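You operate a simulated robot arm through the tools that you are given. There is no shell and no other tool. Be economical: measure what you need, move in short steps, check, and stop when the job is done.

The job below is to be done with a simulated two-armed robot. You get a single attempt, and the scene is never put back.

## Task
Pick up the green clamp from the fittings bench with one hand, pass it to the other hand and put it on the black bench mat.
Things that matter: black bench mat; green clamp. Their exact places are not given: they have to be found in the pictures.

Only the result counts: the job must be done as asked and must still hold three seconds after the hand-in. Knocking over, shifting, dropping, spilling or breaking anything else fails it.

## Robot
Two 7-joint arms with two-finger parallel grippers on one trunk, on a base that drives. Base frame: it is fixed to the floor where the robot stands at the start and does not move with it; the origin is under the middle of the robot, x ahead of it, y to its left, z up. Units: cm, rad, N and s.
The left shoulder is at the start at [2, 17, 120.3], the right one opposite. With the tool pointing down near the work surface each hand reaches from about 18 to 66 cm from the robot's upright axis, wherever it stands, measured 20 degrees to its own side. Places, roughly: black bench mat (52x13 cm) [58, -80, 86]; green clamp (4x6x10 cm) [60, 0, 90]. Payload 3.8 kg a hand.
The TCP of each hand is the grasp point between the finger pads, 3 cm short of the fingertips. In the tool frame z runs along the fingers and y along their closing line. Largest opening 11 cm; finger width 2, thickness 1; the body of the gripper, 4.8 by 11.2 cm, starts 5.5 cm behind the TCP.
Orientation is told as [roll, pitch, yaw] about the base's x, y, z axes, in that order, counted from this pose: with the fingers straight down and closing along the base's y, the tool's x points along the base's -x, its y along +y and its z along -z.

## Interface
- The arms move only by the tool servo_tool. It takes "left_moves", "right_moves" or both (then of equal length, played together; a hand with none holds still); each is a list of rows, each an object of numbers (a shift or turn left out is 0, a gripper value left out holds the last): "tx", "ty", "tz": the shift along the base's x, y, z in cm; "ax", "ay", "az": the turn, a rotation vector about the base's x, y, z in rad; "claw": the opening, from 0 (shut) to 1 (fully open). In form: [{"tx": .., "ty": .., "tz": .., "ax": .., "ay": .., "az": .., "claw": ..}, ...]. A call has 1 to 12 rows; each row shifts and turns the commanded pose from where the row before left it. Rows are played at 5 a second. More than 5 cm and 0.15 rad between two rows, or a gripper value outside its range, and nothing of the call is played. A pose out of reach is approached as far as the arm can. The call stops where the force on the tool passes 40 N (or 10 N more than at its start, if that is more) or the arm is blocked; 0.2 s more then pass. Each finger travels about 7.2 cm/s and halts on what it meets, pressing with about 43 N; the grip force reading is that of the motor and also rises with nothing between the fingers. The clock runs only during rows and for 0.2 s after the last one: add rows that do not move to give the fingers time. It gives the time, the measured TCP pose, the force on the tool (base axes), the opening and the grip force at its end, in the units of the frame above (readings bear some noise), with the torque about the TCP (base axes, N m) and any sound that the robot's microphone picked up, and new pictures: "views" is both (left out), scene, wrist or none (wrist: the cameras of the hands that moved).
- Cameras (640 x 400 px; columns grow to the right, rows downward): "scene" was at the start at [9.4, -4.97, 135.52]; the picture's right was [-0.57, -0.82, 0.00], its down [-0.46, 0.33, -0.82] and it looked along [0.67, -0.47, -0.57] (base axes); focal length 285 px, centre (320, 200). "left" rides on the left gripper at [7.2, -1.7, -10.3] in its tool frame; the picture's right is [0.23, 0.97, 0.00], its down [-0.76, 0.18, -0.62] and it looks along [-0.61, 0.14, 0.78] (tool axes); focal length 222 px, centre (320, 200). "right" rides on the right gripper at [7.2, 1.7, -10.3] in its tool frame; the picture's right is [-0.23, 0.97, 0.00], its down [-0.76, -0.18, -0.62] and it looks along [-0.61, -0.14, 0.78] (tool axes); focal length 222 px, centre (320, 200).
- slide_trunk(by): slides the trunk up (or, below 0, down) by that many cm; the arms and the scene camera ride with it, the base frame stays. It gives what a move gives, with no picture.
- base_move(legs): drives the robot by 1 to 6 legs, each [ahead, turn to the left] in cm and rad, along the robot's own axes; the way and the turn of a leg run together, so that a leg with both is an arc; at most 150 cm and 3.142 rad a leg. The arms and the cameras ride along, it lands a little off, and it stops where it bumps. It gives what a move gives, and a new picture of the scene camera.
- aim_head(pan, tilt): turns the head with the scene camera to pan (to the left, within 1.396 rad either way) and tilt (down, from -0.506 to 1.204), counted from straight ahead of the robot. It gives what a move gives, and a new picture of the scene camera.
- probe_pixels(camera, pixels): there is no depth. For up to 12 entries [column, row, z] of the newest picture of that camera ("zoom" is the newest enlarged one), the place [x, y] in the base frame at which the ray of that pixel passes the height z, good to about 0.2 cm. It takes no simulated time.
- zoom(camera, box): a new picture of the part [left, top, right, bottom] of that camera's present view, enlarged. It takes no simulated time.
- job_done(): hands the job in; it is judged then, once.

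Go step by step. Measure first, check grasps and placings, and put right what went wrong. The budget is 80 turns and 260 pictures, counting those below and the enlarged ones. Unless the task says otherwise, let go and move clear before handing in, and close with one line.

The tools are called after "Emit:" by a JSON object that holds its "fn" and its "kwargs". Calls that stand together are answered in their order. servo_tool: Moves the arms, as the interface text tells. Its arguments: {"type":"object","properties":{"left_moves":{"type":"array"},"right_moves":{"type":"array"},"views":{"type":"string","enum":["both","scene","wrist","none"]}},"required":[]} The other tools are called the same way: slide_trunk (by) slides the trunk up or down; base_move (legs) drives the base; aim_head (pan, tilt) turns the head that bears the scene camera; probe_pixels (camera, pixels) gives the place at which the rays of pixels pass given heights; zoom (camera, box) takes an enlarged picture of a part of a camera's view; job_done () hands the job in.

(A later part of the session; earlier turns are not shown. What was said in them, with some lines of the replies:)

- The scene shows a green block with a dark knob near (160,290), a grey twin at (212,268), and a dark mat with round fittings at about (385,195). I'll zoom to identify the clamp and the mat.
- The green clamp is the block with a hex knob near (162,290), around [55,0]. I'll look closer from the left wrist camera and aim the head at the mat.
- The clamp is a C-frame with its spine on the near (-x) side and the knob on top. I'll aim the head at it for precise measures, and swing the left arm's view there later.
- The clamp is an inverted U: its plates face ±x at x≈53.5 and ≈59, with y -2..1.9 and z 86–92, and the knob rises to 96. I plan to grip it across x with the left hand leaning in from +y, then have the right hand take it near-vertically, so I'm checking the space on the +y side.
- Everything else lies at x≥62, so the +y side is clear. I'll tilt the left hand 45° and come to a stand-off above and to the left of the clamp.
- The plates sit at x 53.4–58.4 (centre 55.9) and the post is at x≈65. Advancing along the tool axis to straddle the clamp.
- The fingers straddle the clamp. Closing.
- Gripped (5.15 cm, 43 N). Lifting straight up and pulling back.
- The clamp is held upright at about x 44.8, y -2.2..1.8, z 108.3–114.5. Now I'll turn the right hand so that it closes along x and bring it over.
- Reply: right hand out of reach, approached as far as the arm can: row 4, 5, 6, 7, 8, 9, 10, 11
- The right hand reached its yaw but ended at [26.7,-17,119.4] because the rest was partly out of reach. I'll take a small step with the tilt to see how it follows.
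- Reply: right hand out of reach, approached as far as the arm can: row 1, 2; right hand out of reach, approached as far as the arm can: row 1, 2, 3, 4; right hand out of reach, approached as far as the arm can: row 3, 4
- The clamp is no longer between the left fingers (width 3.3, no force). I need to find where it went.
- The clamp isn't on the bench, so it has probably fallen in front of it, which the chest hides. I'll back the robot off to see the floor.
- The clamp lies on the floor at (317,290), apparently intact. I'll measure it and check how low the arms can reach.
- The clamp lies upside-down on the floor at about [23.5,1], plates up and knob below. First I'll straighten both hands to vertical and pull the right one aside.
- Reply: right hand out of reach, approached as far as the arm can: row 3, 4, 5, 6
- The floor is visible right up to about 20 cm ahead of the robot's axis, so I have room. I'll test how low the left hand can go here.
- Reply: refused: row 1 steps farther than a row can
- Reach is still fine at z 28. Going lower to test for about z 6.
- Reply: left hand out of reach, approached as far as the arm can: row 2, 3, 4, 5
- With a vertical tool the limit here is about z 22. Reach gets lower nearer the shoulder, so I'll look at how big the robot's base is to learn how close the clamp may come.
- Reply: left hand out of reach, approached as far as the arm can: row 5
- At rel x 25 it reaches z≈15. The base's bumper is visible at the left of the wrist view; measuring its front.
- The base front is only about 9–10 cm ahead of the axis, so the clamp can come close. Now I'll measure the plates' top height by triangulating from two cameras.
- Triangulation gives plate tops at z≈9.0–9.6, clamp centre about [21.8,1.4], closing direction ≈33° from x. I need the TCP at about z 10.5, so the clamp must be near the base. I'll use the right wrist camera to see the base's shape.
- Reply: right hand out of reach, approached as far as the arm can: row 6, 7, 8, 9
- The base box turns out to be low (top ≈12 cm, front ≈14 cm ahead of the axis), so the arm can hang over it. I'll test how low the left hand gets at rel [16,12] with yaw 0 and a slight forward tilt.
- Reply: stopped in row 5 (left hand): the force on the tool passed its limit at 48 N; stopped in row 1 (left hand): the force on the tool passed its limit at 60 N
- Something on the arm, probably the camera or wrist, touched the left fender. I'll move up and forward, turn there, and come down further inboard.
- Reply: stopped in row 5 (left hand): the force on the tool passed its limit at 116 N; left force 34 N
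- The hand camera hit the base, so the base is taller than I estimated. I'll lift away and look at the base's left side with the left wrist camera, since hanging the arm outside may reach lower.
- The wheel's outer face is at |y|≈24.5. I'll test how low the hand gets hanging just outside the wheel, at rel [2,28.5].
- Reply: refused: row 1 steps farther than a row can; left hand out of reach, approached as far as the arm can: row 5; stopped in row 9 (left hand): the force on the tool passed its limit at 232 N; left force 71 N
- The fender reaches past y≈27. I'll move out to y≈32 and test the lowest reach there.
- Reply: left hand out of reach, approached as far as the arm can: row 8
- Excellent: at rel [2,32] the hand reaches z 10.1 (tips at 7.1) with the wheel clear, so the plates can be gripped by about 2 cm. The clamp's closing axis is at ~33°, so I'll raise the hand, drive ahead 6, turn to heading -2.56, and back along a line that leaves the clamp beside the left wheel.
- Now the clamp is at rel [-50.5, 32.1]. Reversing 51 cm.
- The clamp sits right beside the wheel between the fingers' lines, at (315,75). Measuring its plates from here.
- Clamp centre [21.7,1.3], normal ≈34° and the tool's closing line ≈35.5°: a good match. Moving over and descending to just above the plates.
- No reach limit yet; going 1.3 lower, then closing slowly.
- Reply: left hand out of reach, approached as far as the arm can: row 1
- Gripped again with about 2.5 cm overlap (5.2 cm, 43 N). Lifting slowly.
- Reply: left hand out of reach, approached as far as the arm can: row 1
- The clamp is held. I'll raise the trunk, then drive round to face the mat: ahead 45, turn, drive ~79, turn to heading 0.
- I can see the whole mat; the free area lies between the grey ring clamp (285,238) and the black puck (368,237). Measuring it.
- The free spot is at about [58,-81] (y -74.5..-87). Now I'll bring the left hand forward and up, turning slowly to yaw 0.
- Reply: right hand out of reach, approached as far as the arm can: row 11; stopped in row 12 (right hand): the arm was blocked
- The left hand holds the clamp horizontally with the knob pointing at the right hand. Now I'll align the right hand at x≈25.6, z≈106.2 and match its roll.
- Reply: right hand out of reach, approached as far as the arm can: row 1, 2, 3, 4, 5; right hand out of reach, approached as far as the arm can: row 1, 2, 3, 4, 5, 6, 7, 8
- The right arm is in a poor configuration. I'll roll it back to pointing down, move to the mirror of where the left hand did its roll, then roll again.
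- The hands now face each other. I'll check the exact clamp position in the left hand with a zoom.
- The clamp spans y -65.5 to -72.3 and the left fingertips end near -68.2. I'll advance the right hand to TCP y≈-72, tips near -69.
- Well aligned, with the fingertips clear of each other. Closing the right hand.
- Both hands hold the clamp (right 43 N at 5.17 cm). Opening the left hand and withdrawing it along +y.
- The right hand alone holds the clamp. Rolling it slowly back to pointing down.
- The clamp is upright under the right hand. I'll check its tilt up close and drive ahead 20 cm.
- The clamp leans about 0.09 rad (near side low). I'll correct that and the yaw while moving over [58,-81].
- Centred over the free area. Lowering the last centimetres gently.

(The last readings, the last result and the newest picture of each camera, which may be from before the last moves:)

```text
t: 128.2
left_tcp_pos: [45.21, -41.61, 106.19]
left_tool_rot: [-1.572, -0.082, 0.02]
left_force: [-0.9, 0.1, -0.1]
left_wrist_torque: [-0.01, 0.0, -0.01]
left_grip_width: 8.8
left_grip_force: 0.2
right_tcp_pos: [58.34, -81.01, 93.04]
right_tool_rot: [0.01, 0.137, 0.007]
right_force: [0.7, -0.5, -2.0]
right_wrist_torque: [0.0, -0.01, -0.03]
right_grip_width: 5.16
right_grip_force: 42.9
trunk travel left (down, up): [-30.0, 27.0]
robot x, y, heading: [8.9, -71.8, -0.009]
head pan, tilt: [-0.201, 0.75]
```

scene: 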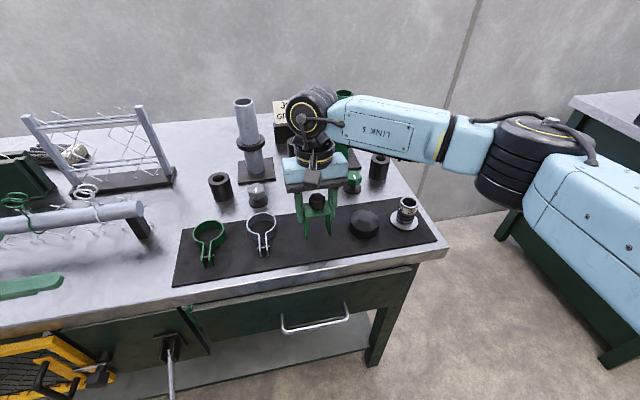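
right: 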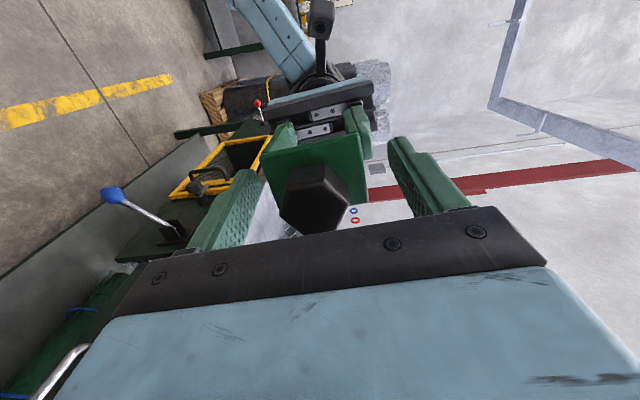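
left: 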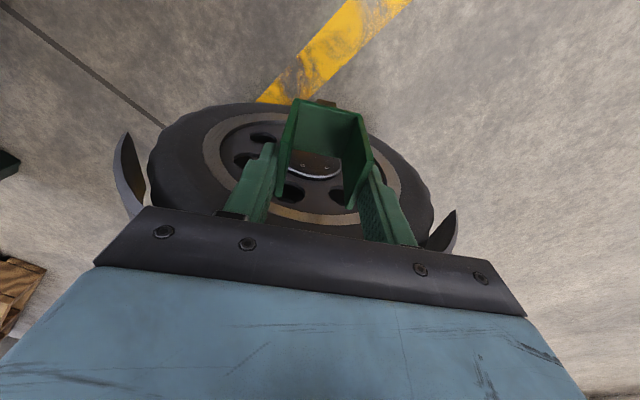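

Emit:
{"fn": "servo_tool", "kwargs": {"right_moves": [{"tz": -0.3}, {"tz": -0.2}, {}], "views": "scene"}}

Emit:
{"fn": "zoom", "kwargs": {"camera": "scene", "box": [280, 170, 370, 250]}}

```text
t: 129.0
left_tcp_pos: [45.13, -41.72, 106.17]
left_tool_rot: [-1.572, -0.084, 0.019]
left_force: [0.0, 0.3, 1.4]
left_wrist_torque: [0.02, -0.01, 0.01]
left_grip_width: 8.8
left_grip_force: 0.1
right_tcp_pos: [58.44, -81.03, 92.59]
right_tool_rot: [0.012, 0.139, 0.006]
right_force: [0.6, 0.3, -2.4]
right_wrist_torque: [0.0, -0.02, -0.01]
right_grip_width: 5.15
right_grip_force: 43.3
trunk travel left (down, up): [-30.0, 27.0]
robot x, y, heading: [8.93, -71.97, -0.003]
head pan, tilt: [-0.201, 0.75]
```

scene: 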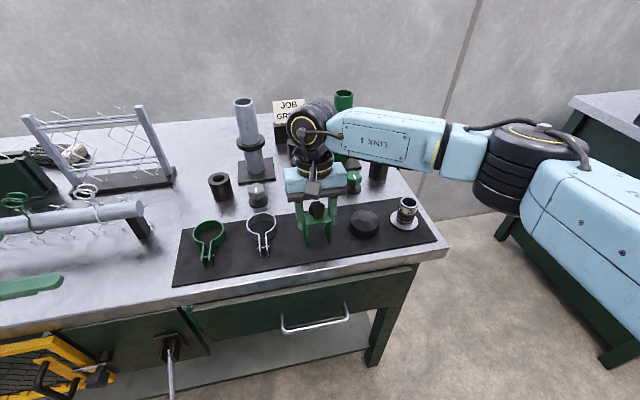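

```text
5.00 times, centred on (325, 210) of scene
```

zoom: 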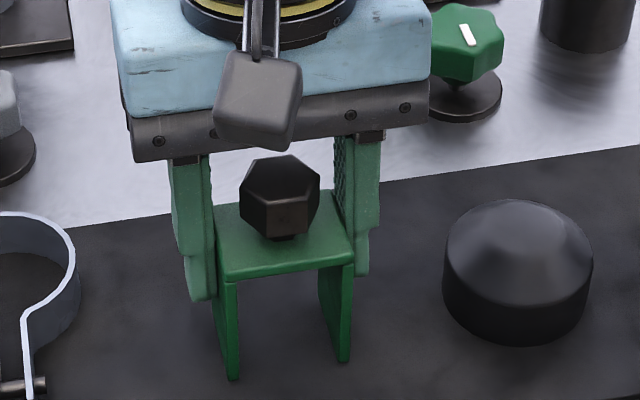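

Emit:
{"fn": "servo_tool", "kwargs": {"right_moves": [{"tz": -0.15}, {"tz": -0.15}, {}], "views": "none"}}

Emit:
{"fn": "probe_pixels", "kwargs": {"camera": "zoom", "pixels": [[235, 380, 86.3], [345, 362, 86.3], [235, 380, 87.3], [233, 283, 92.5]]}}

```text
t: 129.8
left_tcp_pos: [45.1, -41.6, 106.15]
left_tool_rot: [-1.57, -0.081, 0.019]
left_force: [-0.4, 0.3, -0.8]
left_wrist_torque: [-0.03, -0.01, 0.03]
left_grip_width: 8.8
left_grip_force: 0.0
right_tcp_pos: [58.34, -80.99, 92.38]
right_tool_rot: [0.012, 0.141, 0.007]
right_force: [-0.2, -0.3, -1.7]
right_wrist_torque: [-0.01, 0.0, 0.03]
right_grip_width: 5.17
right_grip_force: 42.9
trunk travel left (down, up): [-30.0, 27.0]
robot x, y, heading: [8.68, -71.72, -0.01]
head pan, tilt: [-0.201, 0.75]
```

```text
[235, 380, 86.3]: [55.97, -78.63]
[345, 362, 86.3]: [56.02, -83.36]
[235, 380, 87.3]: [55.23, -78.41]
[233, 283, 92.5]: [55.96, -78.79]
```

Emit:
{"fn": "servo_tool", "kwargs": {"right_moves": [{"tz": -0.15}, {"tz": -0.1}, {}], "views": "none"}}

```text
t: 130.6
left_tcp_pos: [45.07, -41.66, 106.25]
left_tool_rot: [-1.571, -0.08, 0.02]
left_force: [0.7, 0.0, -1.0]
left_wrist_torque: [0.0, 0.02, 0.0]
left_grip_width: 8.81
left_grip_force: 0.1
right_tcp_pos: [58.3, -80.92, 92.43]
right_tool_rot: [0.014, 0.134, 0.006]
right_force: [1.7, -2.9, 19.0]
right_wrist_torque: [-0.65, -0.41, 0.03]
right_grip_width: 5.17
right_grip_force: 43.0
trunk travel left (down, up): [-30.0, 27.0]
robot x, y, heading: [8.71, -71.59, -0.01]
head pan, tilt: [-0.201, 0.75]
```

Contact with the mat (19 N). I'll ease up slightly, open the fingers and rise vertically.

Emit:
{"fn": "servo_tool", "kwargs": {"right_moves": [{"tz": 0.15}, {"claw": 0.5}, {"claw": 0.56}, {"claw": 0.62}, {}, {}], "views": "scene"}}

Emit:
{"fn": "zoom", "kwargs": {"camera": "scene", "box": [280, 170, 370, 250]}}

```text
t: 132.0
left_tcp_pos: [45.17, -41.68, 106.18]
left_tool_rot: [-1.57, -0.082, 0.018]
left_force: [-0.4, 0.4, 0.5]
left_wrist_torque: [-0.01, 0.02, 0.01]
left_grip_width: 8.77
left_grip_force: 0.0
right_tcp_pos: [58.22, -80.92, 92.33]
right_tool_rot: [0.012, 0.138, 0.007]
right_force: [-0.2, 0.3, 0.0]
right_wrist_torque: [0.0, -0.04, 0.03]
right_grip_width: 6.8
right_grip_force: 0.0
trunk travel left (down, up): [-30.0, 27.0]
robot x, y, heading: [8.71, -72.3, -0.009]
head pan, tilt: [-0.201, 0.75]
```

scene: 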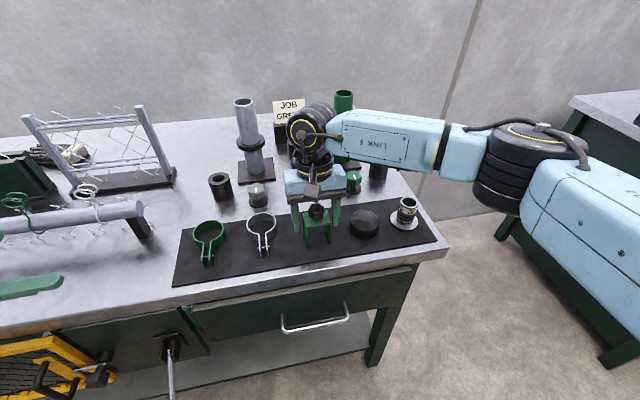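

```text
5.00 times, centred on (325, 210) of scene
```

zoom: 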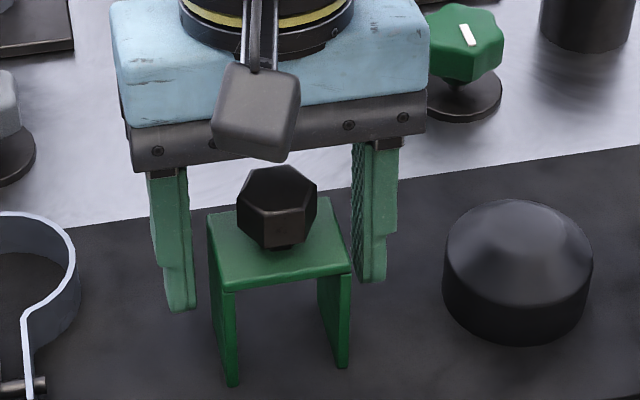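

The clamp stands upright on the mat. Retracting along the tool axis.

Emit:
{"fn": "servo_tool", "kwargs": {"right_moves": [{"tz": 2, "tx": 0.25}, {"tz": 3, "tx": 0.4}, {"tz": 3, "tx": 0.4}, {"tz": 4}, {"tz": 4}, {"tz": 2, "tx": -4}, {"tx": -4.5}, {"tx": -4.5}, {"tx": -4.5}, {"tx": -4.5}, {}], "views": "scene"}}

Emit:
{"fn": "zoom", "kwargs": {"camera": "scene", "box": [170, 120, 450, 290]}}

```text
t: 134.4
left_tcp_pos: [45.01, -41.59, 106.23]
left_tool_rot: [-1.571, -0.081, 0.019]
left_force: [-0.6, 0.1, 0.3]
left_wrist_torque: [0.04, 0.0, 0.01]
left_grip_width: 8.84
left_grip_force: 0.1
right_tcp_pos: [37.29, -80.8, 110.46]
right_tool_rot: [0.012, 0.14, 0.004]
right_force: [-0.7, 0.1, -0.8]
right_wrist_torque: [0.0, 0.01, 0.0]
right_grip_width: 6.82
right_grip_force: 0.1
trunk travel left (down, up): [-30.0, 27.0]
robot x, y, heading: [8.88, -71.74, -0.007]
head pan, tilt: [-0.201, 0.75]
```

scene: 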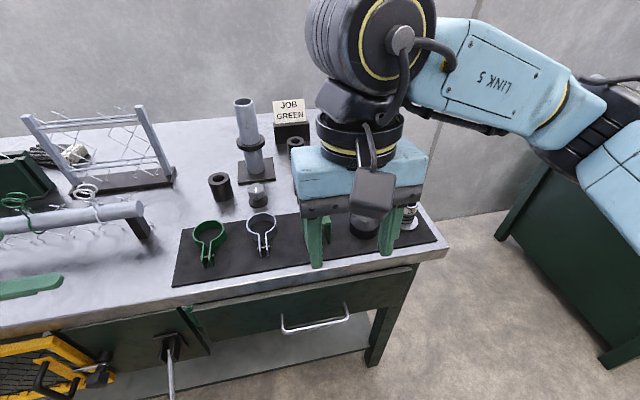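

```text
2.29 times, centred on (310, 205) of scene
```

zoom: 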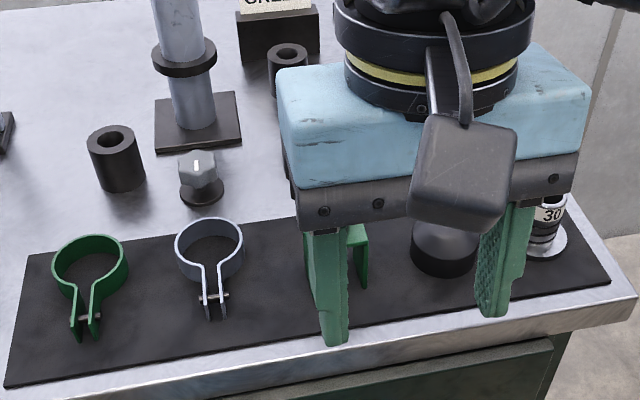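

Emit:
{"fn": "servo_tool", "kwargs": {"right_moves": [{"ty": -4}, {"ty": -4}, {"ty": -4}, {"ty": -4}, {}], "views": "scene"}}

Emit:
{"fn": "zoom", "kwargs": {"camera": "scene", "box": [170, 120, 450, 290]}}

```text
t: 135.6
left_tcp_pos: [45.2, -41.64, 106.33]
left_tool_rot: [-1.57, -0.081, 0.02]
left_force: [0.1, 0.1, -1.0]
left_wrist_torque: [0.03, -0.01, -0.01]
left_grip_width: 8.82
left_grip_force: 0.1
right_tcp_pos: [37.27, -96.96, 110.61]
right_tool_rot: [0.013, 0.139, 0.008]
right_force: [0.0, 1.0, 0.2]
right_wrist_torque: [-0.01, 0.01, 0.02]
right_grip_width: 6.81
right_grip_force: 0.1
trunk travel left (down, up): [-30.0, 27.0]
robot x, y, heading: [8.67, -72.1, -0.006]
head pan, tilt: [-0.201, 0.75]
```

scene: 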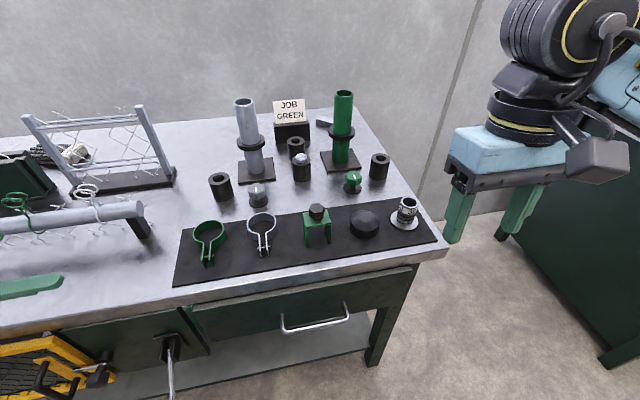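

```text
2.29 times, centred on (310, 205) of scene
5 turns are left
```

zoom: 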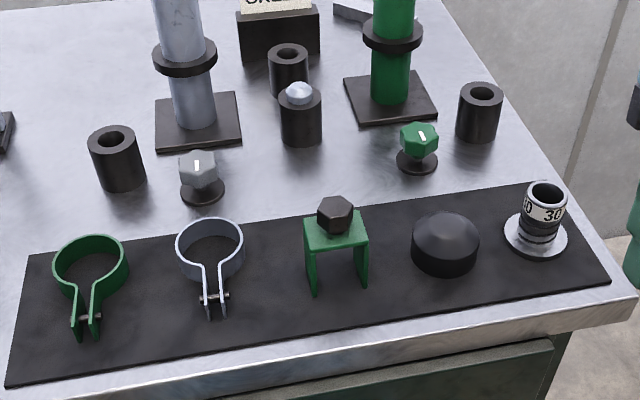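

The clamp stands upright on the mat at (317,230), between the grey ring clamp and the puck. Nothing else on the mat has shifted and both hands are clear, so I'm handing in.

Emit:
{"fn": "job_done", "kwargs": {}}

```text
The job is handed in.
```

The green clamp is standing upright on the black bench mat, passed from the left hand to the right, and both hands are clear. On the way I dropped it once onto the floor in front of the bench, so the left hand had to pick it up again from there before the pass. No other object looked moved in the final pictures.
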